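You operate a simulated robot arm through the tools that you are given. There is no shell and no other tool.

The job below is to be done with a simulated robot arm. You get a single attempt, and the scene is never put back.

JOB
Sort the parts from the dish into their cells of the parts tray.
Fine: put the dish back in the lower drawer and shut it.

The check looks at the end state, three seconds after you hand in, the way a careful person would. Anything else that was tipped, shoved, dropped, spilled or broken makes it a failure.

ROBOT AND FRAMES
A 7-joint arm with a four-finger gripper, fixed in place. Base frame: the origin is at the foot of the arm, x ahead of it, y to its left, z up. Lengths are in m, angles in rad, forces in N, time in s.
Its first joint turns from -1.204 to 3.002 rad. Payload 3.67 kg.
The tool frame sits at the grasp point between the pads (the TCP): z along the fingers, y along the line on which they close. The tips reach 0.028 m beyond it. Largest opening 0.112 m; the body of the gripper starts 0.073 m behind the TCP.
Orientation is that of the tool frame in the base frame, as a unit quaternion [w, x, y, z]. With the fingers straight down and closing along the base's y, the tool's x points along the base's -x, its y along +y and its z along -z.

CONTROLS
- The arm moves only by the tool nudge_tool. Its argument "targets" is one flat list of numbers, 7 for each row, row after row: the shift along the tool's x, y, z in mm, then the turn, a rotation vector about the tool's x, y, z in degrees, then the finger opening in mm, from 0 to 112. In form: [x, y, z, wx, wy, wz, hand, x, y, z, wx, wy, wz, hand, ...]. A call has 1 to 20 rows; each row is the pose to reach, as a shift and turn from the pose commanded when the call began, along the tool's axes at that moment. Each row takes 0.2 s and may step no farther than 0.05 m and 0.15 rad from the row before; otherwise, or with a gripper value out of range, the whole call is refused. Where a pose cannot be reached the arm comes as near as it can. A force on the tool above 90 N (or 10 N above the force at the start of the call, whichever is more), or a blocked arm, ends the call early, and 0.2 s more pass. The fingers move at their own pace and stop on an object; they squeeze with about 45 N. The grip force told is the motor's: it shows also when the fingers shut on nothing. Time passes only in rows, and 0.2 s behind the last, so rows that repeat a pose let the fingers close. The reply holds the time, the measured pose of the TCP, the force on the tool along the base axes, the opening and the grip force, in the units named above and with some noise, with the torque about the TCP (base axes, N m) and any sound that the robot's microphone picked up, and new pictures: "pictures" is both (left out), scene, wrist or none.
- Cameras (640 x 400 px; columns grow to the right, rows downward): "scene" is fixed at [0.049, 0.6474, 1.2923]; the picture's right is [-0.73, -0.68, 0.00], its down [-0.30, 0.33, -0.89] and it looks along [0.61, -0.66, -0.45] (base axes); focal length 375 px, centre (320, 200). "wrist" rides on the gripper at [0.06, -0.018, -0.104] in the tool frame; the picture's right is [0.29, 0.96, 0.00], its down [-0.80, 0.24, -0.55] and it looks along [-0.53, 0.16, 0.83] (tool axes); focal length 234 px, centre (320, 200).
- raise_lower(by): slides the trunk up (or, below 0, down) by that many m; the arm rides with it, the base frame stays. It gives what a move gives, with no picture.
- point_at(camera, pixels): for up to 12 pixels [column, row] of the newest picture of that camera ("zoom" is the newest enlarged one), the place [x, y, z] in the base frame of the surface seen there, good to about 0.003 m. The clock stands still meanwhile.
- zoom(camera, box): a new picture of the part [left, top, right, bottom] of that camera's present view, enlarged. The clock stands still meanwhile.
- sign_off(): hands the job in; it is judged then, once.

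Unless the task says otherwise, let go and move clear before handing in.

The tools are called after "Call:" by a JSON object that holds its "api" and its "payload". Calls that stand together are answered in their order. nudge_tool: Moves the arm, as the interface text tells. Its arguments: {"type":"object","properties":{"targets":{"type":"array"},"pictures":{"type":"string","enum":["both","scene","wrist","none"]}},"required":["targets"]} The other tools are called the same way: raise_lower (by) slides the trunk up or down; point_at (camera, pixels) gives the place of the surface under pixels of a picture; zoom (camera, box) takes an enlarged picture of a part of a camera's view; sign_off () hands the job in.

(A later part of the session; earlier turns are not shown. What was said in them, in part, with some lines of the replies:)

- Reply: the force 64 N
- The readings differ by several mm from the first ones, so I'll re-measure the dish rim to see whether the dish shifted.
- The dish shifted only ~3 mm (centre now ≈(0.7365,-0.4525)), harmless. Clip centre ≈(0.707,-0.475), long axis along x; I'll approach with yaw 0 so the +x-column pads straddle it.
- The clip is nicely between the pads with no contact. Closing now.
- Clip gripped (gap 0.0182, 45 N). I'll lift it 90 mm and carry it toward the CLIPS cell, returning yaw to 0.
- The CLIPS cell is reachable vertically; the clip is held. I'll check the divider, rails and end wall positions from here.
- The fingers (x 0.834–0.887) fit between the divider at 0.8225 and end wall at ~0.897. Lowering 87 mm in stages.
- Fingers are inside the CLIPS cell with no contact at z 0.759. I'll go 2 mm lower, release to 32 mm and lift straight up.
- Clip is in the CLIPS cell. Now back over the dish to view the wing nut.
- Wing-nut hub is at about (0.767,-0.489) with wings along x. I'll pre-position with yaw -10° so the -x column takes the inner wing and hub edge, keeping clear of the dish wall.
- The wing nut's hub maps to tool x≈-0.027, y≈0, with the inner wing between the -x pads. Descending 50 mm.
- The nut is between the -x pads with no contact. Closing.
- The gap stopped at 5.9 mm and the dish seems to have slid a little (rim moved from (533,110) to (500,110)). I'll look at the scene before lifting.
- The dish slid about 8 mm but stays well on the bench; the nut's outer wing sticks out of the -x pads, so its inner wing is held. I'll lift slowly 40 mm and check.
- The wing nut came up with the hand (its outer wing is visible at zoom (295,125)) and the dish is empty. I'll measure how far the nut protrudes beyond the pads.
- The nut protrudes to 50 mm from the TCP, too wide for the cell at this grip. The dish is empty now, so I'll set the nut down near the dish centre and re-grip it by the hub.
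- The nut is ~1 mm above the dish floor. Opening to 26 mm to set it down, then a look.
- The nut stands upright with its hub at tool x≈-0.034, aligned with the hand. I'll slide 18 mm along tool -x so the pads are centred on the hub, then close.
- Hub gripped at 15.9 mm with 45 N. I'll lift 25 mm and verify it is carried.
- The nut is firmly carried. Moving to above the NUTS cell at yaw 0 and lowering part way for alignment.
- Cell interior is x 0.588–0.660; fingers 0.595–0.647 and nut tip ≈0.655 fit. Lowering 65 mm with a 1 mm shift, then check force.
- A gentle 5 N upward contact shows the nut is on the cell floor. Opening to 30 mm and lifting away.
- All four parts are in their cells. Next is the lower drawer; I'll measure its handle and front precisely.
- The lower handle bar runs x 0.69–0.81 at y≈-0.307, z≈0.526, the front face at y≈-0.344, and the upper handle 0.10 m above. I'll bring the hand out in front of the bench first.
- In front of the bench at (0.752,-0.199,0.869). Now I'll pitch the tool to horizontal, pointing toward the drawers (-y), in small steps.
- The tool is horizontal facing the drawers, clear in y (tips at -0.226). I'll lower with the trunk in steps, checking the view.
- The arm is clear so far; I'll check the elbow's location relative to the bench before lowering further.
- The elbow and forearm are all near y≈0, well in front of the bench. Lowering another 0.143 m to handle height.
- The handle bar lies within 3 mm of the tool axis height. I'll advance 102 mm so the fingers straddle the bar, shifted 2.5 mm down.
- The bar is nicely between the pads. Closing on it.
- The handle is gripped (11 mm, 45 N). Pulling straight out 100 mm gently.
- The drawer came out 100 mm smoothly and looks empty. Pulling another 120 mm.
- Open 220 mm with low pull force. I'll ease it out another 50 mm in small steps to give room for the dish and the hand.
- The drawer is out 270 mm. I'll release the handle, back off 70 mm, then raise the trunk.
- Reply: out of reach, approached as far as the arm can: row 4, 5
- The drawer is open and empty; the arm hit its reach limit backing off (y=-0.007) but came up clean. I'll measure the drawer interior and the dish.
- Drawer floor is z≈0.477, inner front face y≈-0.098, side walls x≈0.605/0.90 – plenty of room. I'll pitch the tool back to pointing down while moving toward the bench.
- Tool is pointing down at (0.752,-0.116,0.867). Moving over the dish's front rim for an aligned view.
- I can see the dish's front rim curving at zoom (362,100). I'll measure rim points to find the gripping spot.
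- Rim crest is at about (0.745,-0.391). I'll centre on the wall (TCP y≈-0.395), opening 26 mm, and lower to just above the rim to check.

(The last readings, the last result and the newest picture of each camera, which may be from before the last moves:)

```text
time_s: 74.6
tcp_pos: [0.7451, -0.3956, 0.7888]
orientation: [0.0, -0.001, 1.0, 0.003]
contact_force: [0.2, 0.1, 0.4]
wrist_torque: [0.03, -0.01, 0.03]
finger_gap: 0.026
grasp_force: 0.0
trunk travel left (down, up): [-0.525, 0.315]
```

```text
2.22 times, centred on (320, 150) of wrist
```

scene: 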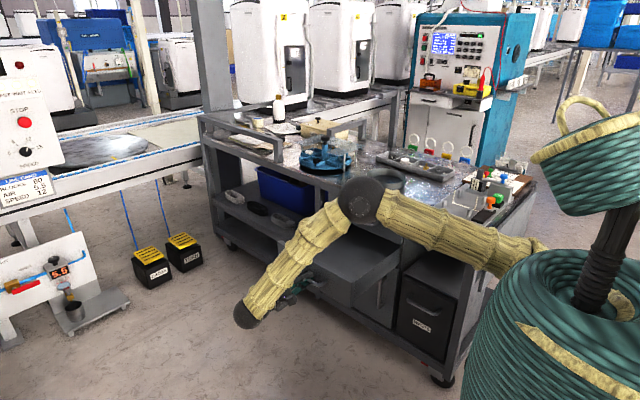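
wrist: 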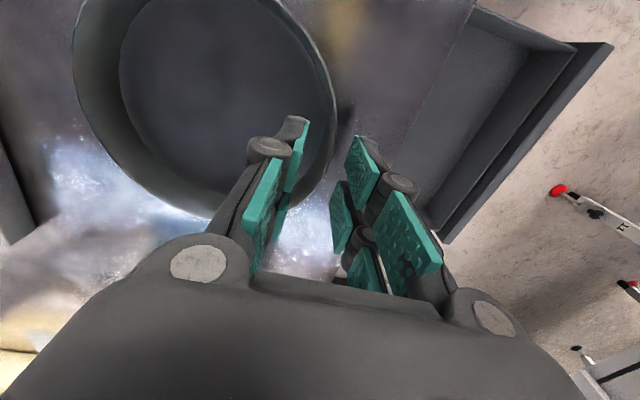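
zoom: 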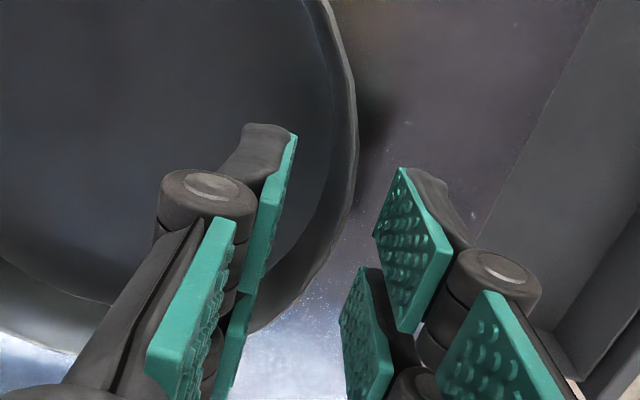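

The wall runs between the finger pairs, roughly centred. Descending 34 mm to grip depth.

Call:
{"api": "nudge_tool", "payload": {"targets": [0, 1, 15, 0, 0, 0, 26, 0, 1, 28, 0, 0, 0, 26, 0, 1, 33, 0, 0, 0, 26, 0, 1, 33, 0, 0, 0, 26], "pictures": "wrist"}}

Call:
{"api": "zoom", "payload": {"camera": "wrist", "box": [220, 60, 420, 240]}}

Call:
{"api": "zoom", "payload": {"camera": "scene", "box": [350, 145, 420, 200]}}

```text
time_s: 75.6
tcp_pos: [0.7458, -0.3952, 0.756]
orientation: [0.0, 0.0, 1.0, 0.002]
contact_force: [-0.5, -0.1, 0.6]
wrist_torque: [0.02, 0.01, 0.0]
finger_gap: 0.0258
grasp_force: 0.0
trunk travel left (down, up): [-0.525, 0.315]
```

wrist: 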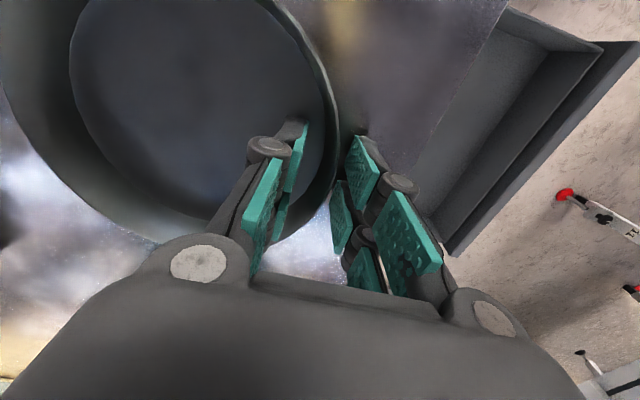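

```text
2.22 times, centred on (320, 150) of wrist
```

zoom: 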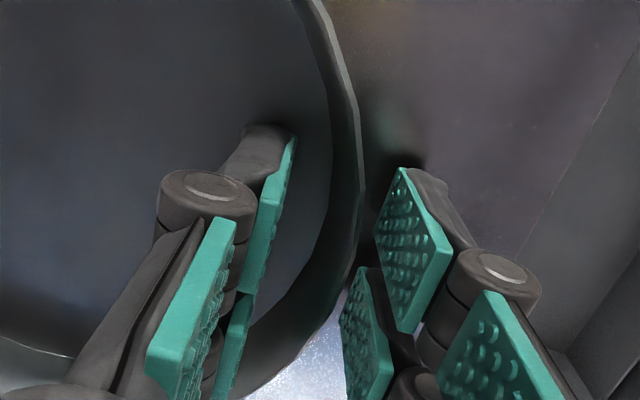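

```text
7.27 times, centred on (385, 172) of scene
```

zoom: 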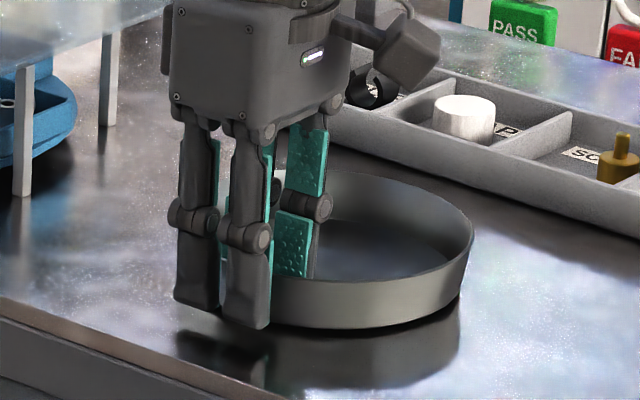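

Fingers straddle the front wall with no contact. Closing on the rim.

Call:
{"api": "nudge_tool", "payload": {"targets": [0, 0, 0, 0, 0, 0, 2, 0, 0, 0, 0, 0, 0, 2, 0, 0, 0, 0, 0, 0, 2, 0, 0, 0, 0, 0, 0, 2], "pictures": "both"}}

Call:
{"api": "zoom", "payload": {"camera": "wrist", "box": [220, 60, 420, 240]}}

Call:
{"api": "zoom", "payload": {"camera": "scene", "box": [350, 145, 420, 200]}}

```text
time_s: 76.6
tcp_pos: [0.7455, -0.3957, 0.7558]
orientation: [0.001, 0.0, 1.0, 0.001]
contact_force: [-0.9, -3.0, 7.1]
wrist_torque: [-1.06, 0.03, -0.07]
finger_gap: 0.0105
grasp_force: 45.1
trunk travel left (down, up): [-0.525, 0.315]
```

scene: 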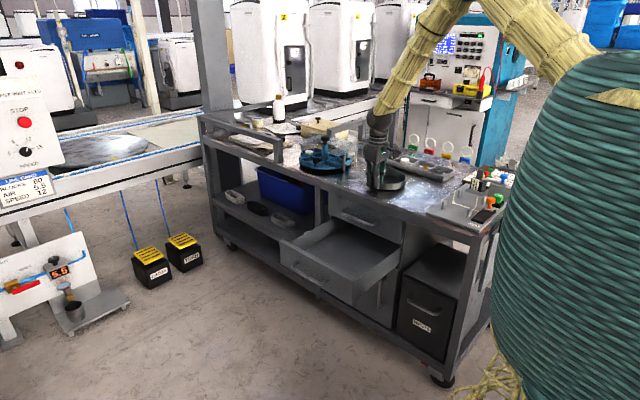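
wrist: 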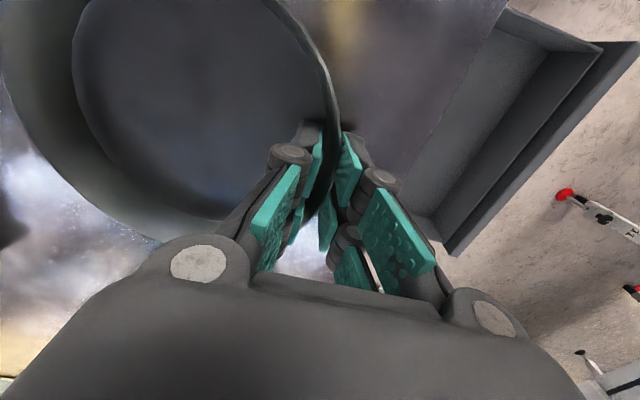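

```text
2.22 times, centred on (320, 150) of wrist
```

zoom: 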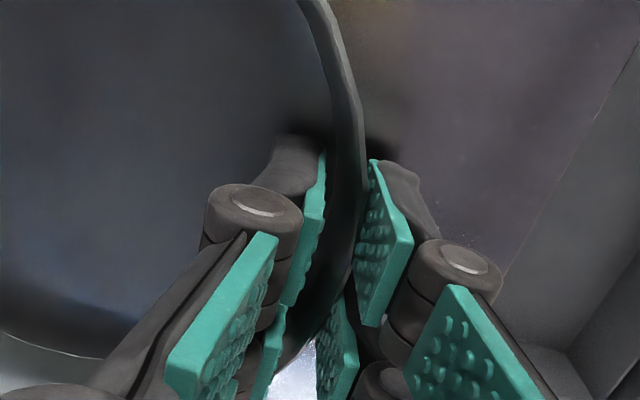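

```text
7.27 times, centred on (385, 172) of scene
```

zoom: 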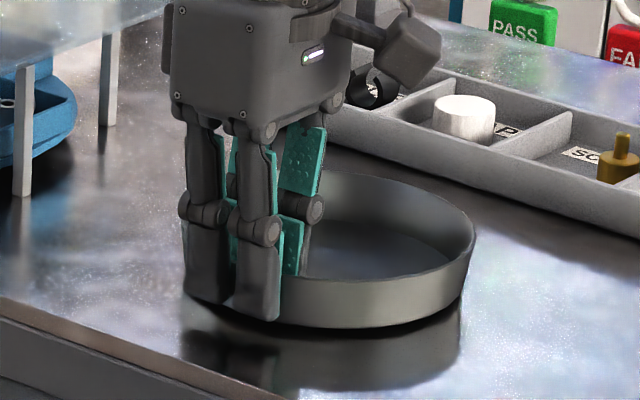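

The rim is gripped (gap 10.5 mm, 45 N). Lifting 15 mm first to check that the dish stays level.

Call:
{"api": "nudge_tool", "payload": {"targets": [0, 0, -5, 0, 0, 0, 2, 0, 0, -10, 0, 0, 0, 2, 0, 0, -15, 0, 0, 0, 2, 0, 0, -15, 0, 0, 0, 2], "pictures": "both"}}

Call:
{"api": "zoom", "payload": {"camera": "scene", "box": [350, 145, 420, 200]}}

```text
time_s: 77.6
tcp_pos: [0.7444, -0.3945, 0.7707]
orientation: [0.0, -0.001, 1.0, 0.002]
contact_force: [-1.3, -0.2, 1.0]
wrist_torque: [-0.22, 0.0, -0.07]
finger_gap: 0.0081
grasp_force: 45.1
trunk travel left (down, up): [-0.525, 0.315]
```

scene: 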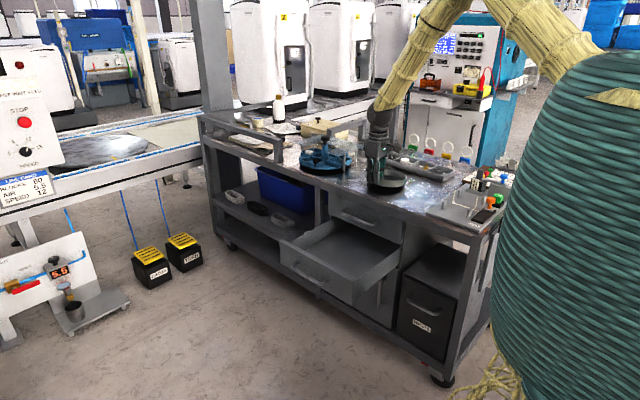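
wrist: 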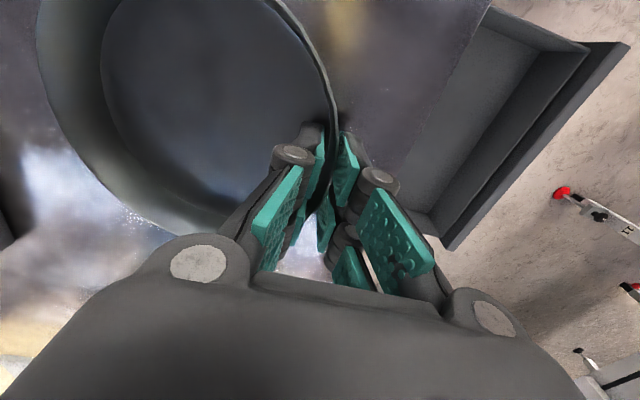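

```text
7.27 times, centred on (385, 172) of scene
```

zoom: 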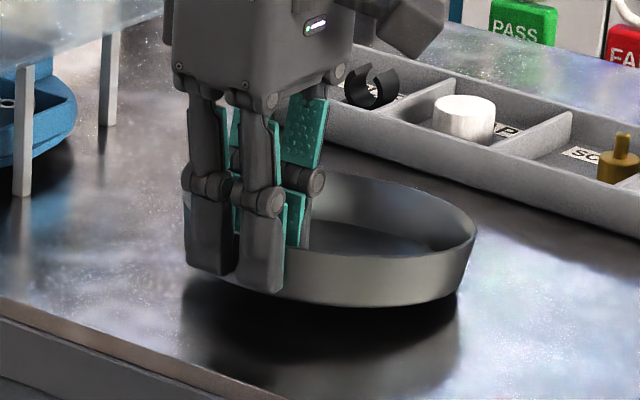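

The dish lifted, drooping only slightly at its far side. I'll raise it to z≈0.86 and carry it out over the open drawer.

Call:
{"api": "nudge_tool", "payload": {"targets": [0, 0, -30, 0, 0, 0, 2, 0, 0, -60, 0, 0, 0, 2, 0, 0, -90, 0, 0, 0, 2, -1, 30, -90, 0, 0, 0, 2, -2, 60, -90, 0, 0, 0, 2, -3, 90, -90, 0, 0, 0, 2, -4, 120, -90, 0, 0, 0, 2, -5, 150, -90, 0, 0, 0, 2, -6, 180, -90, 0, 0, 0, 2, -6, 210, -90, 0, 0, 0, 2, -6, 240, -90, 0, 0, 0, 2, -6, 264, -90, 0, 0, 0, 2, -6, 264, -90, 0, 0, 0, 2], "pictures": "both"}}

Call:
{"api": "zoom", "payload": {"camera": "scene", "box": [270, 120, 430, 280]}}

```text
time_s: 80.4
tcp_pos: [0.7524, -0.132, 0.8616]
orientation: [0.0, 0.0, 1.0, 0.002]
contact_force: [-0.6, -0.9, -1.3]
wrist_torque: [0.05, 0.03, 0.03]
finger_gap: 0.0082
grasp_force: 44.3
trunk travel left (down, up): [-0.525, 0.315]
```

scene: 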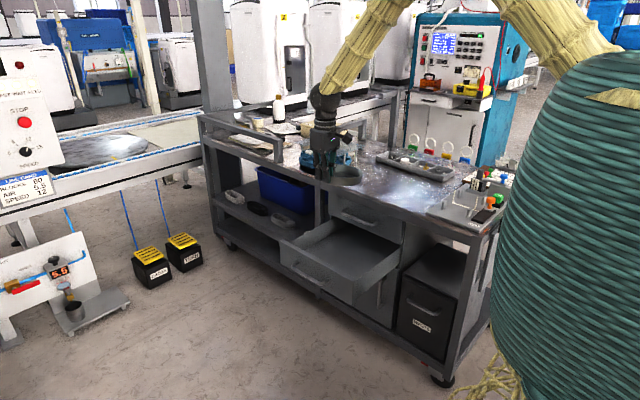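
wrist: 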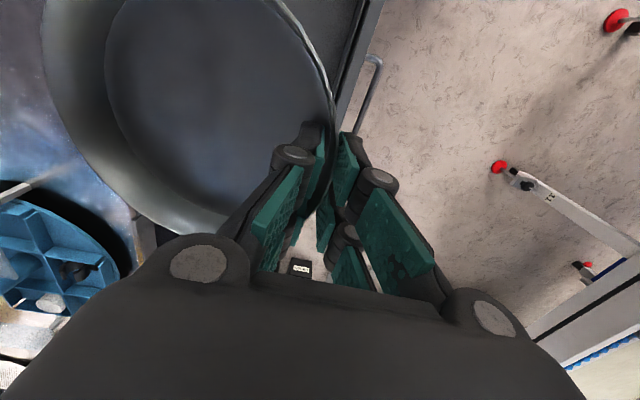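

```text
2.50 times, centred on (350, 200) of scene
```

zoom: 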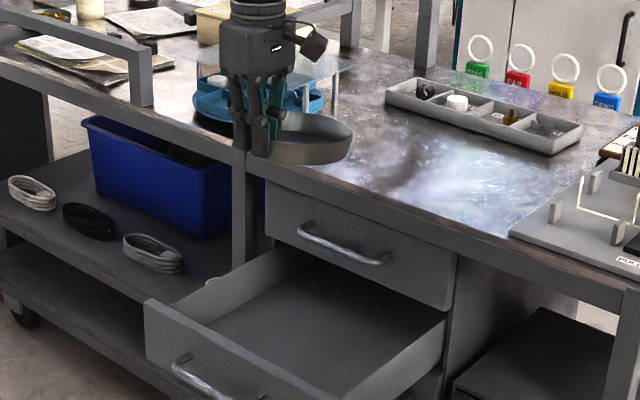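

The dish hangs over the open drawer. I'll check the rim's exact extents and tilt before lowering.

Call:
{"api": "point_at", "payload": {"camera": "wrist", "pixels": [[45, 60], [60, 110], [100, 180], [160, 222], [300, 40], [325, 80], [335, 110], [180, 100], [240, 60], [130, 150], [370, 80], [375, 60]]}}

Call:
{"api": "point_at", "payload": {"camera": "zoom", "pixels": [[352, 128], [310, 112], [345, 145], [310, 165], [275, 160], [310, 125], [330, 235], [150, 300], [280, 375], [440, 320], [310, 290], [265, 330]]}}

```text
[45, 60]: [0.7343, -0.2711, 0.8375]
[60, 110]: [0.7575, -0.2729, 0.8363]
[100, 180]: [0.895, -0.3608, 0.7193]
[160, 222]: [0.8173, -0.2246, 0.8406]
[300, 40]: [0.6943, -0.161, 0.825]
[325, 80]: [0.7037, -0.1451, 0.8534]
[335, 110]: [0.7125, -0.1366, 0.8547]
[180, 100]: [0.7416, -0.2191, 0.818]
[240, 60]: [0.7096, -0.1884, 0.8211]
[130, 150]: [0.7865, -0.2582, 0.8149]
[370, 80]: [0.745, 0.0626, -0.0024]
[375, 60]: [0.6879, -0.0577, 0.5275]
```

```text
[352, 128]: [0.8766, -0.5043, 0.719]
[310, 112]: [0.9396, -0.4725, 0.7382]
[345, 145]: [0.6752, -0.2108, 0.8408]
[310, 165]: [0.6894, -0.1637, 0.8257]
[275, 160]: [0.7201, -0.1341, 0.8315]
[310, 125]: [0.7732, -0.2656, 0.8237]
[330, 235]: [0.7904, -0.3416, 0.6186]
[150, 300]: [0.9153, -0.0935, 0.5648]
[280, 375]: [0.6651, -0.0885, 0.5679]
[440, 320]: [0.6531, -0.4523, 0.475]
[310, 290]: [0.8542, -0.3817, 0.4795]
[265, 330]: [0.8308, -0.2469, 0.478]
```

The far rim droops ~7°. I'll tilt the tool 7.5° about its x axis to level the dish, then lower by trunk with y≈-0.132 (clear of the upper handle at -0.302).

Call:
{"api": "nudge_tool", "payload": {"targets": [0, 0, 0, 3.5, 0, 0, 2, 0, 0, 0, 7, 0, 0, 2, 0, 0, 0, 7, 0, 0, 2], "pictures": "wrist"}}

Call:
{"api": "point_at", "payload": {"camera": "wrist", "pixels": [[45, 60], [60, 110], [160, 222], [325, 80], [335, 110], [180, 100], [240, 60], [130, 150]]}}

```text
time_s: 81.2
tcp_pos: [0.7512, -0.1319, 0.8623]
orientation: [0.0, 0.0, 0.998, -0.06]
contact_force: [-0.4, -0.2, -1.4]
wrist_torque: [0.07, -0.01, -0.05]
finger_gap: 0.0079
grasp_force: 44.8
trunk travel left (down, up): [-0.525, 0.315]
```

wrist: 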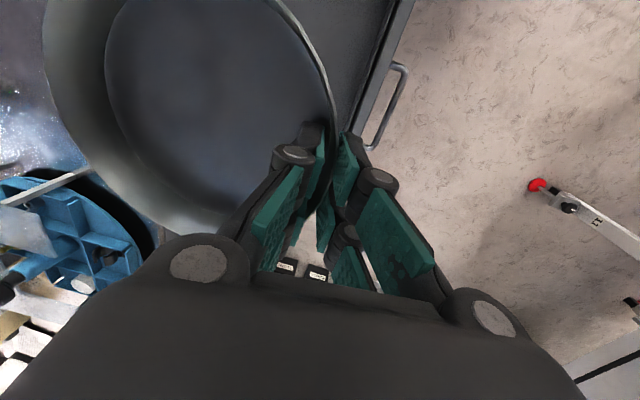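

```text
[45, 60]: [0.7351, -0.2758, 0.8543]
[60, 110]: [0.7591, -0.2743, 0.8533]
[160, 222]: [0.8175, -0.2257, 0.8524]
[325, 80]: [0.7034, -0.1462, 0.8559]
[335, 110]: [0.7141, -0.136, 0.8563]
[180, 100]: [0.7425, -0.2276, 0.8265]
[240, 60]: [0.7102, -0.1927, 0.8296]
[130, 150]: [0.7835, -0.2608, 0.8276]
```

The dish is level now (rim z 0.853–0.856). Lowering by trunk 0.2 m.

Call:
{"api": "raise_lower", "payload": {"by": -0.2}}

Call:
{"api": "zoom", "payload": {"camera": "scene", "box": [260, 120, 440, 290]}}

```text
time_s: 83.4
tcp_pos: [0.7519, -0.1305, 0.6613]
orientation: [0.0, 0.0, 0.998, -0.061]
contact_force: [0.1, 1.1, -1.3]
wrist_torque: [0.07, -0.03, -0.02]
finger_gap: 0.0081
grasp_force: 44.8
trunk travel left (down, up): [-0.325, 0.515]
```

```text
2.35 times, centred on (350, 205) of scene
```

zoom: 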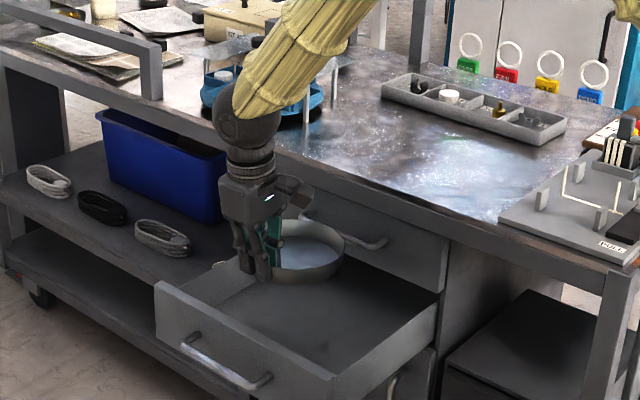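

Clear of the upper handle. Lowering another 0.075 m.

Call:
{"api": "raise_lower", "payload": {"by": -0.075}}

Call:
{"api": "nudge_tool", "payload": {"targets": [0, -8, 0, 0, 0, 0, 2, 0, -16, 0, 0, 0, 0, 2, 0, -16, 0, 0, 0, 0, 2], "pictures": "both"}}

Call:
{"api": "zoom", "payload": {"camera": "scene", "box": [290, 170, 410, 290]}}

```text
time_s: 84.5
tcp_pos: [0.7513, -0.1307, 0.5871]
orientation: [0.0, 0.0, 0.998, -0.06]
contact_force: [-0.4, 0.1, -0.3]
wrist_torque: [0.07, 0.02, 0.01]
finger_gap: 0.0078
grasp_force: 44.6
trunk travel left (down, up): [-0.25, 0.59]
```

```text
time_s: 85.3
tcp_pos: [0.751, -0.1465, 0.5886]
orientation: [0.0, -0.001, 0.998, -0.059]
contact_force: [0.5, 0.7, -1.1]
wrist_torque: [0.11, -0.02, -0.01]
finger_gap: 0.0078
grasp_force: 44.5
trunk travel left (down, up): [-0.25, 0.59]
```

scene: 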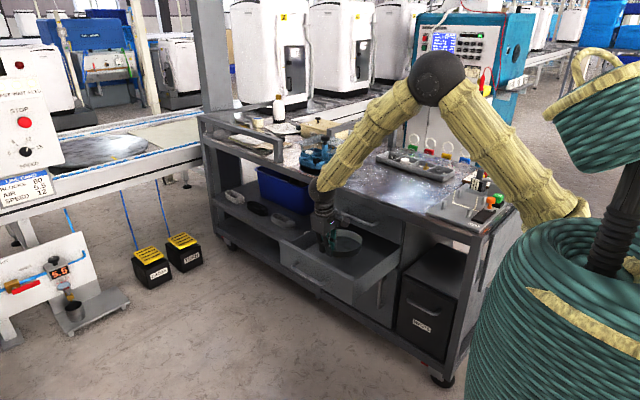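
wrist: 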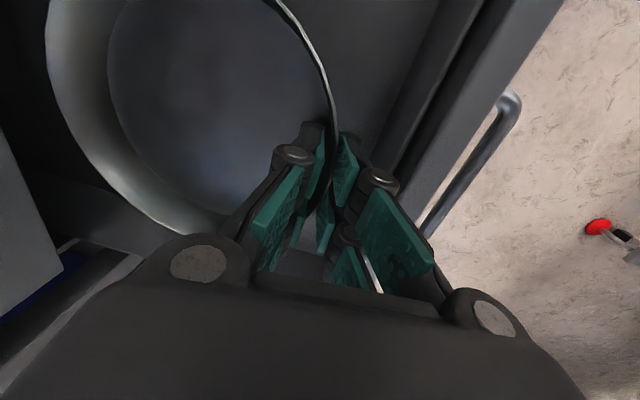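

```text
3.33 times, centred on (350, 230) of scene
```

zoom: 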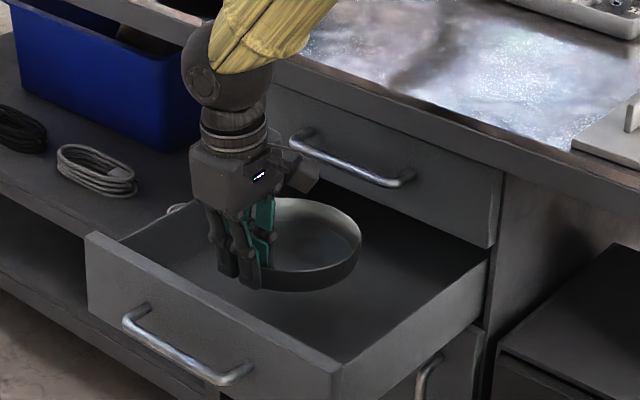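

The dish is inside the drawer's footprint. Lowering 0.066 m more, leaving a few mm for a gentle set-down.

Call:
{"api": "raise_lower", "payload": {"by": -0.066}}

Call:
{"api": "zoom", "payload": {"camera": "scene", "box": [290, 170, 410, 290]}}

Call:
{"api": "zoom", "payload": {"camera": "wrist", "box": [160, 60, 480, 260]}}

```text
time_s: 86.4
tcp_pos: [0.7524, -0.1464, 0.5232]
orientation: [-0.001, 0.001, 0.998, -0.06]
contact_force: [1.0, -0.5, -1.4]
wrist_torque: [0.07, 0.03, 0.01]
finger_gap: 0.0081
grasp_force: 44.9
trunk travel left (down, up): [-0.184, 0.656]
```

```text
3.33 times, centred on (350, 230) of scene
```

zoom: 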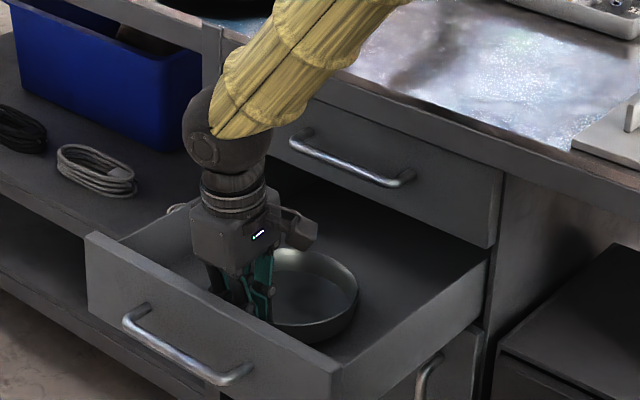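

```text
2.00 times, centred on (320, 160) of wrist
```

zoom: 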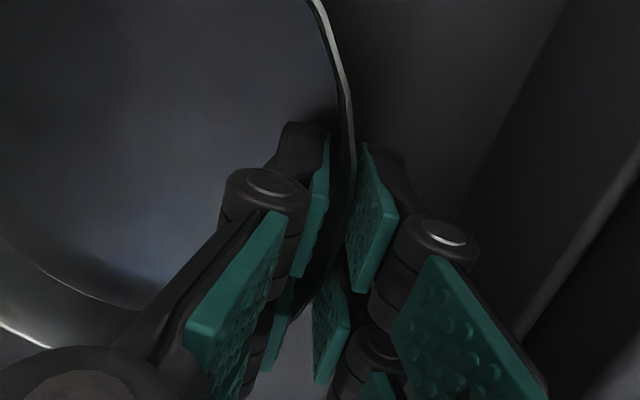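

About 7 mm above the drawer floor by estimate. Lowering in 2–3 mm steps along base -z while watching force.

Call:
{"api": "nudge_tool", "payload": {"targets": [0, 0.4, 3, 0, 0, 0, 2, 0, 0.6, 5, 0, 0, 0, 2, 0, 0.6, 5, 0, 0, 0, 2], "pictures": "none"}}

```text
time_s: 87.2
tcp_pos: [0.7515, -0.1471, 0.5166]
orientation: [0.0, 0.001, 0.998, -0.059]
contact_force: [-0.4, -0.5, -1.1]
wrist_torque: [0.07, 0.02, -0.02]
finger_gap: 0.0077
grasp_force: 44.4
trunk travel left (down, up): [-0.184, 0.656]
```

Call:
{"api": "nudge_tool", "payload": {"targets": [0, 0.2, 1.5, 0, 0, 0, 2, 0, 0.2, 1.5, 0, 0, 0, 2], "pictures": "none"}}

```text
time_s: 87.8
tcp_pos: [0.7514, -0.1469, 0.5164]
orientation: [0.0, -0.001, 0.998, -0.061]
contact_force: [0.4, 0.2, 1.1]
wrist_torque: [-0.17, -0.02, -0.04]
finger_gap: 0.0078
grasp_force: 44.7
trunk travel left (down, up): [-0.184, 0.656]
```

The force/torque change shows the dish has just touched the drawer floor. I'll release gently and retract along the tool axis.

Call:
{"api": "nudge_tool", "payload": {"targets": [0, 0, 0, 0, 0, 0, 12, 0, 0, 0, 0, 0, 0, 20, 0, 0, 0, 0, 0, 0, 20, 0, 0, -15, 0, 0, 0, 20, 0, 0, -35, 0, 0, 0, 20, 0, 0, -60, 0, 0, 0, 20], "pictures": "both"}}

Call:
{"api": "zoom", "payload": {"camera": "scene", "box": [290, 170, 410, 290]}}

```text
time_s: 89.2
tcp_pos: [0.7518, -0.1409, 0.576]
orientation: [0.0, -0.001, 0.998, -0.059]
contact_force: [0.6, -0.9, -0.2]
wrist_torque: [0.0, 0.04, 0.01]
finger_gap: 0.0201
grasp_force: 0.0
trunk travel left (down, up): [-0.184, 0.656]
```

scene: 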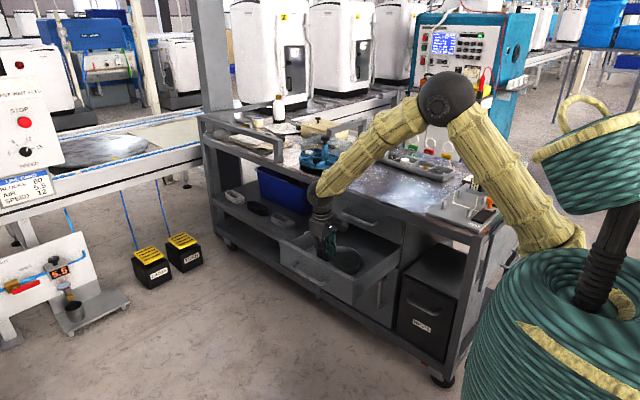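
wrist: 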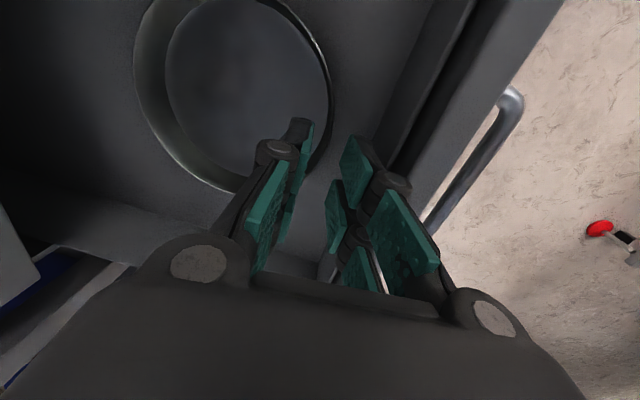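

```text
3.33 times, centred on (350, 230) of scene
```

zoom: 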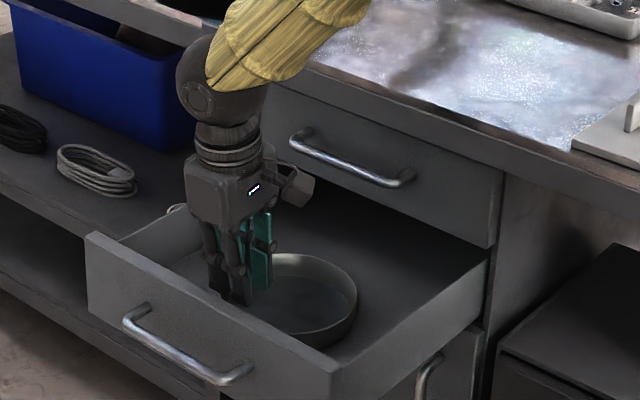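

The dish sits flat in the drawer. I'll raise 0.10 m, un-tilt, and move to just in front of the drawer handle so I can push it part-way with vertical fingers.

Call:
{"api": "raise_lower", "payload": {"by": 0.1}}

Call:
{"api": "nudge_tool", "payload": {"targets": [0, 37, -5, -2, 0, 0, 10, 0, 75, -9, -4, 0, 0, 0, 0, 112, -14, -6, 0, 0, 0, 0, 150, -18, -7, 0, 0, 0, 0, 150, -18, -7, 0, 0, 0], "pictures": "both"}}

Call:
{"api": "zoom", "payload": {"camera": "scene", "box": [280, 170, 420, 290]}}

```text
time_s: 90.5
tcp_pos: [0.7513, -0.1406, 0.6754]
orientation: [0.0, 0.0, 0.998, -0.059]
contact_force: [-0.2, -0.4, 0.0]
wrist_torque: [0.0, 0.01, 0.01]
finger_gap: 0.02
grasp_force: 0.1
trunk travel left (down, up): [-0.284, 0.556]
```

```text
time_s: 91.7
tcp_pos: [0.7504, 0.0099, 0.6757]
orientation: [0.0, 0.0, 1.0, 0.001]
contact_force: [1.1, 0.3, 0.8]
wrist_torque: [0.04, -0.01, 0.03]
finger_gap: 0.0
grasp_force: 35.9
trunk travel left (down, up): [-0.284, 0.556]
```

scene: 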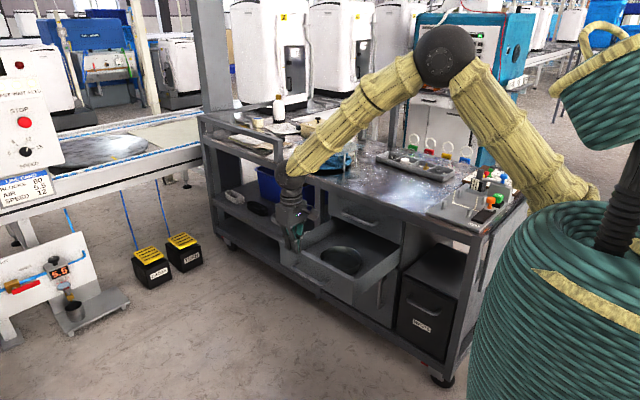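
wrist: 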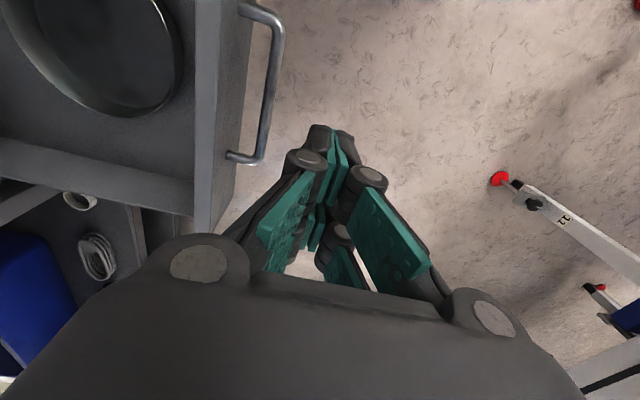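

```text
3.33 times, centred on (350, 230) of scene
```

zoom: 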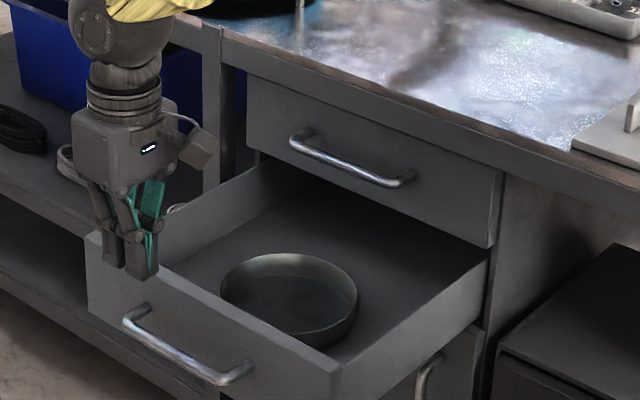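

The dish is resting well inside the drawer. I'll check the handle bar's present position before lowering in front of it.

Call:
{"api": "point_at", "payload": {"camera": "wrist", "pixels": [[275, 60], [270, 100], [263, 140], [232, 156], [205, 180], [215, 120], [238, 30], [262, 10]]}}

Call:
{"api": "point_at", "payload": {"camera": "zoom", "pixels": [[160, 340], [200, 365], [240, 380], [130, 325], [90, 240], [330, 370], [220, 290], [290, 260], [355, 300], [290, 340]]}}

```text
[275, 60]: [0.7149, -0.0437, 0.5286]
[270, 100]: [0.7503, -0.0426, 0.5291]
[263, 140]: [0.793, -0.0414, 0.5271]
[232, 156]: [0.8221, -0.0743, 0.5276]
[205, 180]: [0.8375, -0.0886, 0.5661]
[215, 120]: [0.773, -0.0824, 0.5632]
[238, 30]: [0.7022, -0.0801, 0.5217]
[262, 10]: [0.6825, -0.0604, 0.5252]
```

```text
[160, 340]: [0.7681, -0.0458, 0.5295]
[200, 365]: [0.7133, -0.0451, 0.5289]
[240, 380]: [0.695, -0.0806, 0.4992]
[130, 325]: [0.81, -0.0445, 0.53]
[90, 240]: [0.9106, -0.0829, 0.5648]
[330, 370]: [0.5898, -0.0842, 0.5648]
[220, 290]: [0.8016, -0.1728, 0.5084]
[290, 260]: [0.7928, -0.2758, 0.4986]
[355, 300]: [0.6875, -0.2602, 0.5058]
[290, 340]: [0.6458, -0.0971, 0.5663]
```

The bar is at y≈-0.044, z≈0.527; my fingers are at y≈0.01. Lowering 0.148 m to bring the fingers in front of the bar.

Call:
{"api": "raise_lower", "payload": {"by": -0.148}}

Call:
{"api": "zoom", "payload": {"camera": "scene", "box": [270, 170, 410, 290]}}

```text
time_s: 93.4
tcp_pos: [0.7499, 0.0099, 0.5292]
orientation: [0.0, 0.0, 1.0, 0.001]
contact_force: [0.7, -0.5, -0.5]
wrist_torque: [0.0, 0.02, 0.01]
finger_gap: 0.0
grasp_force: 35.5
trunk travel left (down, up): [-0.136, 0.704]
```

```text
3.33 times, centred on (340, 230) of scene
```

zoom: 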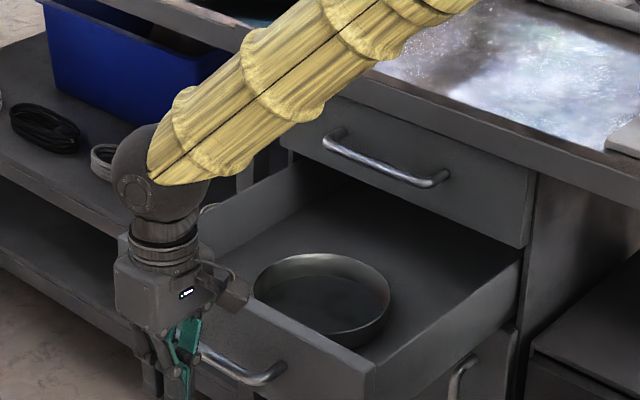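

Fingers hang in front of the bar. Pushing the drawer in gently along -y (about 170 mm, slow).

Call:
{"api": "nudge_tool", "payload": {"targets": [0, -10, 0, 0, 0, 0, 0, 0, -20, 0, 0, 0, 0, 0, 0, -27, 0, 0, 0, 0, 0, 0, -34, 0, 0, 0, 0, 0, 0, -43, 0, 0, 0, 0, 0, 0, -53, 0, 0, 0, 0, 0, 0, -65, 0, 0, 0, 0, 0, 0, -77, 0, 0, 0, 0, 0, 0, -89, 0, 0, 0, 0, 0, 0, -101, 0, 0, 0, 0, 0, 0, -113, 0, 0, 0, 0, 0, 0, -125, 0, 0, 0, 0, 0, 0, -137, 0, 0, 0, 0, 0, 0, -149, 0, 0, 0, 0, 0, 0, -161, 0, 0, 0, 0, 0, 0, -170, 0, 0, 0, 0, 0], "pictures": "both"}}

Call:
{"api": "zoom", "payload": {"camera": "scene", "box": [280, 160, 420, 280]}}

```text
time_s: 96.8
tcp_pos: [0.7521, -0.1604, 0.5279]
orientation: [0.0, 0.0, 1.0, 0.002]
contact_force: [0.5, -0.5, 0.4]
wrist_torque: [0.01, -0.02, 0.02]
finger_gap: 0.0
grasp_force: 35.7
trunk travel left (down, up): [-0.136, 0.704]
```

scene: 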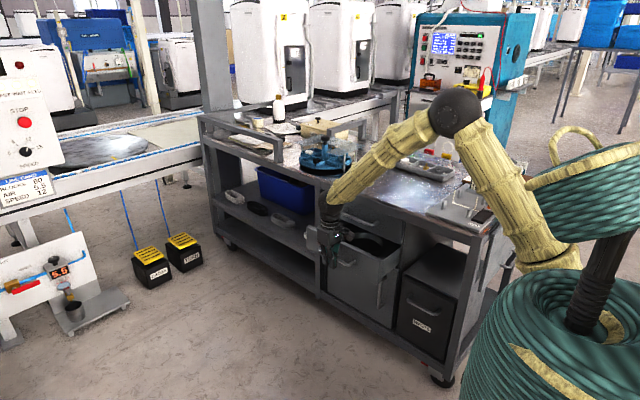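
wrist: 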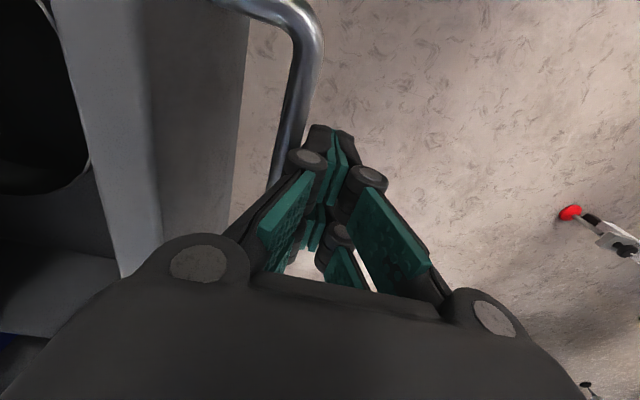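

```text
3.33 times, centred on (350, 220) of scene
```

zoom: 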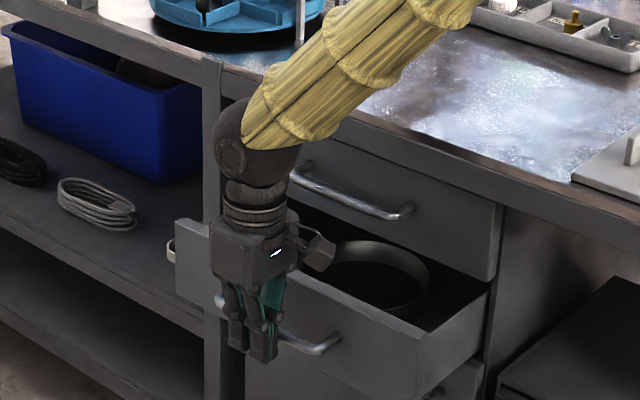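

The drawer is about half shut with the dish steady. I'll back off 100 mm and pitch the tool to horizontal to grip the handle for the final push.

Call:
{"api": "nudge_tool", "payload": {"targets": [0, 30, 0, 0, 0, 0, 0, 0, 65, 0, 0, 0, 0, 0, 0, 100, 0, 0, 0, 0, 0, 0, 100, 0, 8.2, 0, 0, 0, 0, 100, 0, 16.4, 0, 0, 0, 0, 100, 0, 24.6, 0, 0, 0, 0, 100, 0, 32.8, 0, 0, 0, 0, 100, 0, 41, 0, 0, 0, 0, 100, 0, 49.1, 0, 0, 0, 0, 100, 0, 57.3, 0, 0, 0, 0, 100, 0, 65.5, 0, 0, 0, 0, 100, 0, 73.7, 0, 0, 0, 0, 100, 0, 81.9, 0, 0, 20, 0, 100, 0, 90, 0, 0, 40, 0, 100, 0, 90, 0, 0, 40], "pictures": "both"}}

Call:
{"api": "zoom", "payload": {"camera": "wrist", "box": [160, 40, 480, 260]}}

```text
time_s: 100.0
tcp_pos: [0.7508, -0.0597, 0.5281]
orientation: [0.0, 0.0, -0.707, 0.708]
contact_force: [0.0, -0.9, 0.5]
wrist_torque: [0.0, 0.0, 0.01]
finger_gap: 0.04
grasp_force: 0.1
trunk travel left (down, up): [-0.136, 0.704]
```

scene: 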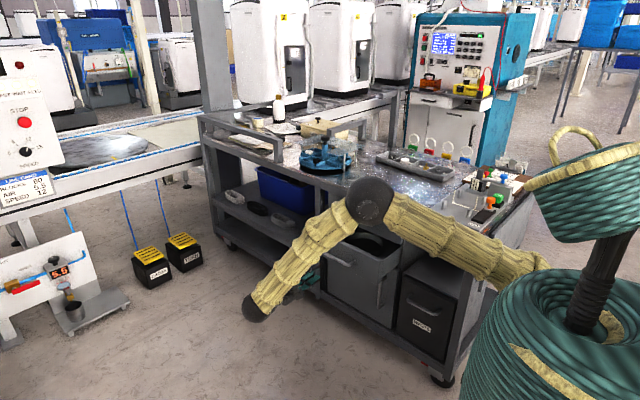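
wrist: 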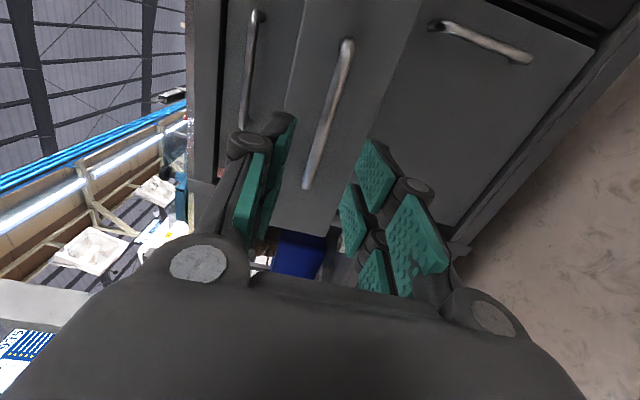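

```text
1.82 times, centred on (320, 150) of wrist
```

zoom: 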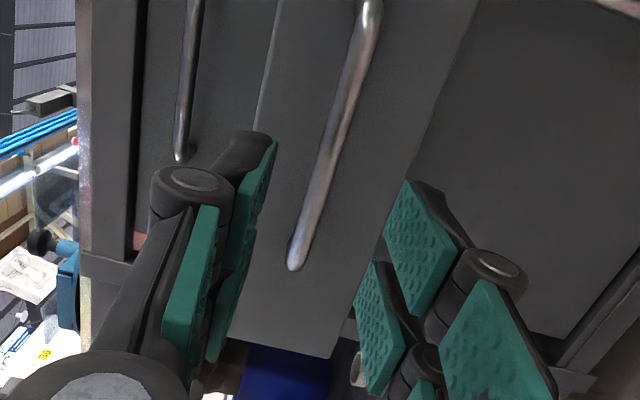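

The handle is straight ahead between the fingers. I'll measure its distance and height.

Call:
{"api": "point_at", "payload": {"camera": "zoom", "pixels": [[335, 140], [315, 200], [355, 70], [300, 255], [290, 150], [400, 100], [240, 300], [300, 320]]}}

```text
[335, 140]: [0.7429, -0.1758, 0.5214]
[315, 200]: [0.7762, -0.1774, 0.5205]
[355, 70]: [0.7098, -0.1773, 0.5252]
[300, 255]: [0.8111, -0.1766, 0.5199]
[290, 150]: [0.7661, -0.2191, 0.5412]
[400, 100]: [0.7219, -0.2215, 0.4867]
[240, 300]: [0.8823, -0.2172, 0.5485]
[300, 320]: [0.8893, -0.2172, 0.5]
```

Bar is at y≈-0.177, z≈0.523. Advancing 116 mm, 4 mm down, then closing on it.

Call:
{"api": "nudge_tool", "payload": {"targets": [0, 4, 30, 0, 0, 0, 40, 0, 4, 60, 0, 0, 0, 40, 0, 4, 90, 0, 0, 0, 40, 0, 4, 108, 0, 0, 0, 40, 0, 4, 116, 0, 0, 0, 40, 0, 4, 116, 0, 0, 0, 40, 0, 4, 116, 0, 0, 0, 5, 0, 4, 116, 0, 0, 0, 5, 0, 4, 116, 0, 0, 0, 5], "pictures": "wrist"}}

```text
time_s: 102.0
tcp_pos: [0.7502, -0.1791, 0.5233]
orientation: [-0.002, 0.0, 0.709, -0.706]
contact_force: [0.5, 0.7, -1.6]
wrist_torque: [0.07, -0.27, 0.0]
finger_gap: 0.0107
grasp_force: 44.9
trunk travel left (down, up): [-0.136, 0.704]
```

wrist: 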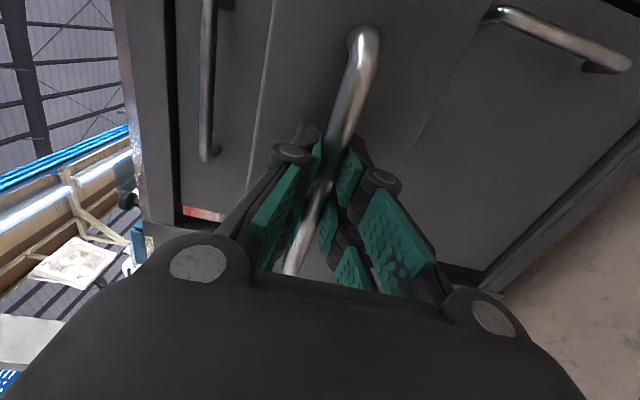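

Handle gripped again. Pushing the drawer shut: 120 mm then a few extra mm to seat it.

Call:
{"api": "nudge_tool", "payload": {"targets": [0, 0, 12, 0, 0, 0, 5, 0, 0, 26, 0, 0, 0, 5, 0, 0, 40, 0, 0, 0, 5, 0, 0, 54, 0, 0, 0, 5, 0, 0, 68, 0, 0, 0, 5, 0, 0, 82, 0, 0, 0, 5, 0, 0, 96, 0, 0, 0, 5, 0, 0, 108, 0, 0, 0, 5, 0, 0, 116, 0, 0, 0, 5, 0, 0, 121, 0, 0, 0, 5, 0, 0, 121, 0, 0, 0, 5], "pictures": "both"}}

Call:
{"api": "zoom", "payload": {"camera": "scene", "box": [290, 170, 430, 280]}}

```text
time_s: 104.4
tcp_pos: [0.7507, -0.3012, 0.5229]
orientation: [-0.001, 0.001, 0.709, -0.705]
contact_force: [8.8, -2.4, 4.1]
wrist_torque: [0.05, -0.01, -1.29]
finger_gap: 0.0108
grasp_force: 44.6
trunk travel left (down, up): [-0.136, 0.704]
```

scene: 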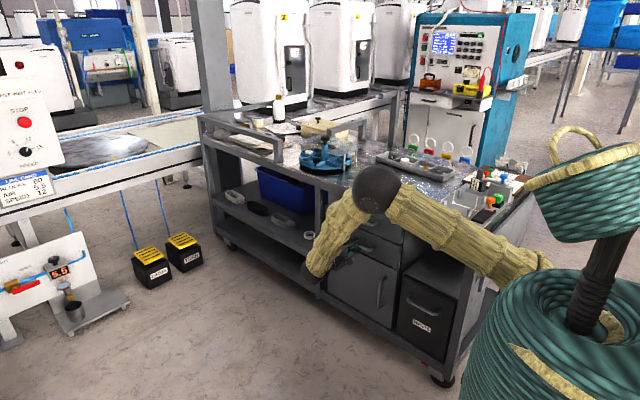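
wrist: 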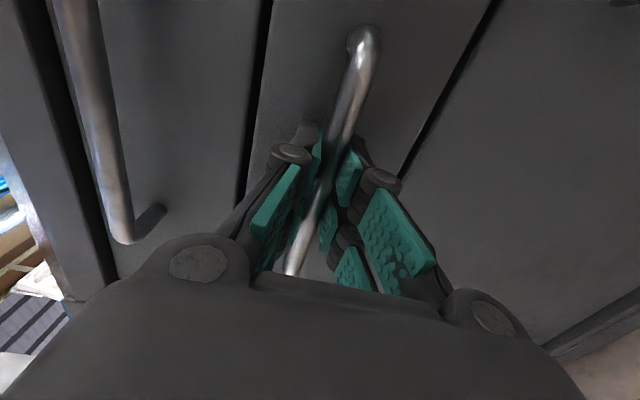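

```text
3.64 times, centred on (360, 225) of scene
```

zoom: 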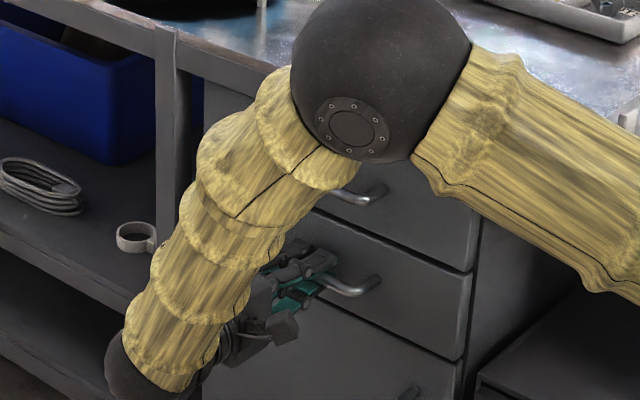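

Almost shut with little resistance. Pushing another few mm to reach the stop.

Call:
{"api": "nudge_tool", "payload": {"targets": [0, 0, 2, 0, 0, 0, 5, 0, 0, 4, 0, 0, 0, 5, 0, 0, 4, 0, 0, 0, 5], "pictures": "none"}}

```text
time_s: 105.2
tcp_pos: [0.751, -0.3032, 0.5223]
orientation: [-0.002, 0.001, 0.709, -0.706]
contact_force: [8.8, 6.2, 7.0]
wrist_torque: [0.08, 0.03, -1.1]
finger_gap: 0.0109
grasp_force: 45.0
trunk travel left (down, up): [-0.136, 0.704]
```

Resistance is starting to build (6 N). A bit more to be sure it is fully seated.

Call:
{"api": "nudge_tool", "payload": {"targets": [0, 0, 2, 0, 0, 0, 5, 0, 0, 4, 0, 0, 0, 5, 0, 0, 4, 0, 0, 0, 5], "pictures": "wrist"}}

Call:
{"api": "point_at", "payload": {"camera": "wrist", "pixels": [[320, 40], [290, 100], [420, 60], [400, 180], [200, 100], [240, 60], [480, 150], [300, 40], [160, 120]]}}

```text
time_s: 106.0
tcp_pos: [0.7507, -0.3045, 0.5227]
orientation: [0.001, 0.0, 0.708, -0.706]
contact_force: [3.9, 39.8, 5.4]
wrist_torque: [-0.04, -0.29, -0.06]
finger_gap: 0.0108
grasp_force: 44.5
trunk travel left (down, up): [-0.136, 0.704]
```

wrist: 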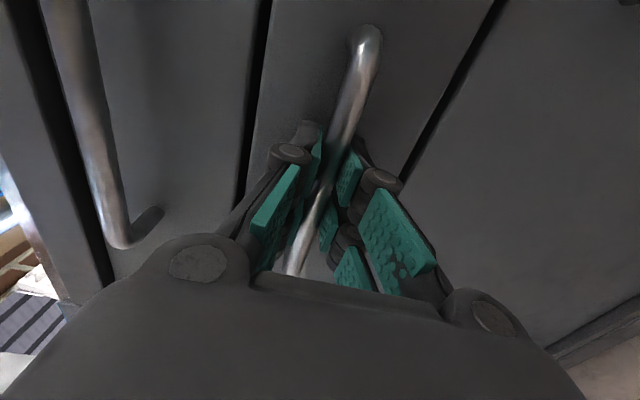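

```text
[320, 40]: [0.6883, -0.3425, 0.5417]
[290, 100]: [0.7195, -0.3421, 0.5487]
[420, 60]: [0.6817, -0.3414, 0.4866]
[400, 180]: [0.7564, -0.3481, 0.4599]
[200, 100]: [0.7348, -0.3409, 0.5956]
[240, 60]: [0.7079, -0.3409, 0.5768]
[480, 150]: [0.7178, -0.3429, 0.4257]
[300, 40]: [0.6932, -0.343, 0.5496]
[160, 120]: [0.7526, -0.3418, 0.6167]
```

At 40 N it is hard against its stop, and its face (y≈-0.342) is flush with the upper drawer. Releasing and backing straight off.

Call:
{"api": "nudge_tool", "payload": {"targets": [0, 0, 0, 0, 0, 0, 40, 0, 0, 0, 0, 0, 0, 40, 0, 0, -20, 0, 0, 0, 40, 0, 0, -50, 0, 0, 0, 40, 0, 0, -80, 0, 0, 0, 40, 0, 0, -110, 0, 0, 0, 40, 0, 0, -140, 0, 0, 0, 40], "pictures": "both"}}

Call:
{"api": "point_at", "payload": {"camera": "wrist", "pixels": [[335, 120], [320, 160], [280, 60], [400, 60], [200, 100], [230, 80]]}}

```text
time_s: 107.6
tcp_pos: [0.7501, -0.1658, 0.5197]
orientation: [-0.003, -0.001, 0.708, -0.706]
contact_force: [-0.6, -0.6, 0.1]
wrist_torque: [-0.01, -0.01, 0.01]
finger_gap: 0.0401
grasp_force: 0.0
trunk travel left (down, up): [-0.136, 0.704]
```

scene: 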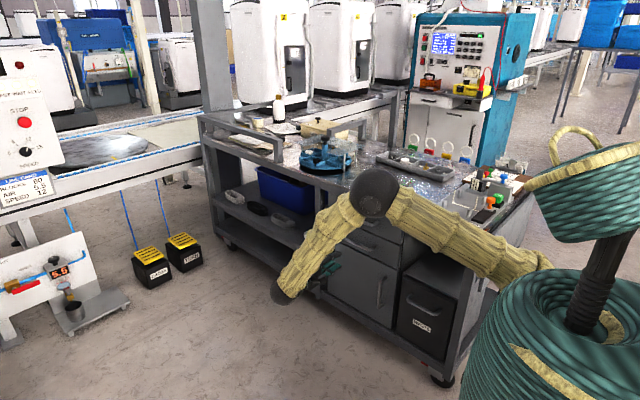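
wrist: 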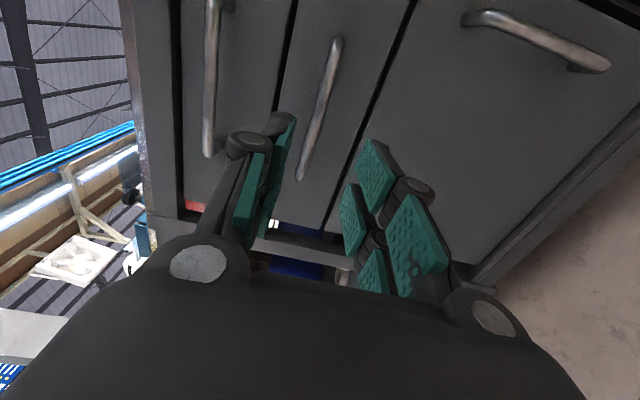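

```text
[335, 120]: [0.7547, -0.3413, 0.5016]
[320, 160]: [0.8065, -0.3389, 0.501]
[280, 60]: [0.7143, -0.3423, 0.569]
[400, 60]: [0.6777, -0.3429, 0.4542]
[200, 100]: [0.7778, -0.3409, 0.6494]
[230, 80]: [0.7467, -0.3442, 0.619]
```

The drawer face is flush (y≈-0.341 everywhere) and the hand is clear. I'll raise the trunk back and inspect the whole bench before handing in.

Call:
{"api": "raise_lower", "payload": {"by": 0.389}}

Call:
{"api": "zoom", "payload": {"camera": "scene", "box": [280, 110, 480, 280]}}

Call:
{"api": "zoom", "payload": {"camera": "scene", "box": [360, 130, 460, 195]}}

Call:
{"api": "zoom", "payload": {"camera": "scene", "box": [310, 190, 430, 280]}}

```text
time_s: 111.4
tcp_pos: [0.7507, -0.1686, 0.9133]
orientation: [-0.001, 0.001, 0.709, -0.705]
contact_force: [-0.1, 0.5, 0.1]
wrist_torque: [-0.04, 0.04, -0.03]
finger_gap: 0.0399
grasp_force: 0.1
trunk travel left (down, up): [-0.525, 0.315]
```

```text
2.35 times, centred on (380, 195) of scene
```

zoom: 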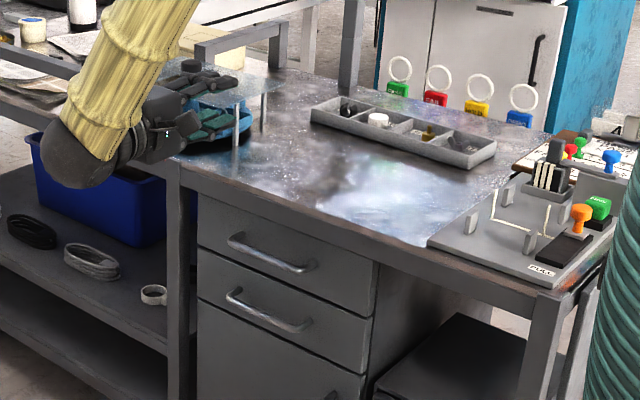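

```text
6.15 times, centred on (410, 162) of scene
```

zoom: 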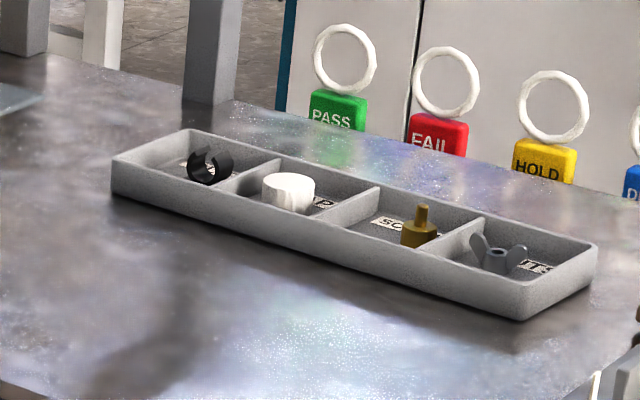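

```text
4.44 times, centred on (370, 235) of scene
```

zoom: 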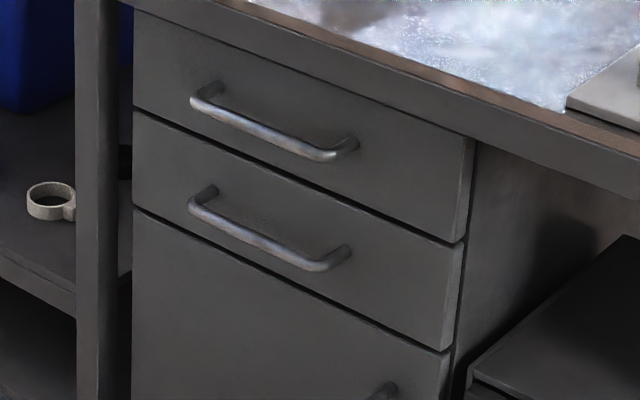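

The latest views show the clip, cap, screw and wing nut each in its labelled cell (zoom pixels (210,165), (288,192), (420,228), (498,255)), the tray where it was, and the lower drawer flush shut with the dish inside. The hand is empty and clear, so I'm handing the job in.

Call:
{"api": "sign_off", "payload": {}}

```text
The job is handed in.
```

I sorted all four parts into their labelled cells, put the empty dish back in the lower drawer and shut it, and handed the job in. I haven't seen a verdict from the check.

- **Parts:** the clip, cap, screw and wing nut are each standing in their own cell. The last picture of the tray shows all four there.
- **Tray:** while setting down the cap, a finger pressed on the divider between the CAPS and SCREWS cells with about 62 N. I backed off and turned the hand to fit. The tray looks to be where it started, to within about a pixel in the scene picture.
- **Dish:** it slid around 8 mm on the bench when I first gripped the wing nut, but nothing was knocked over.
- **Drawer:** after the dish was set down, the drawer was pushed against its stop with about 40 N. Its face now sits flush with the upper drawer.

The hand is empty and clear in front of the bench.
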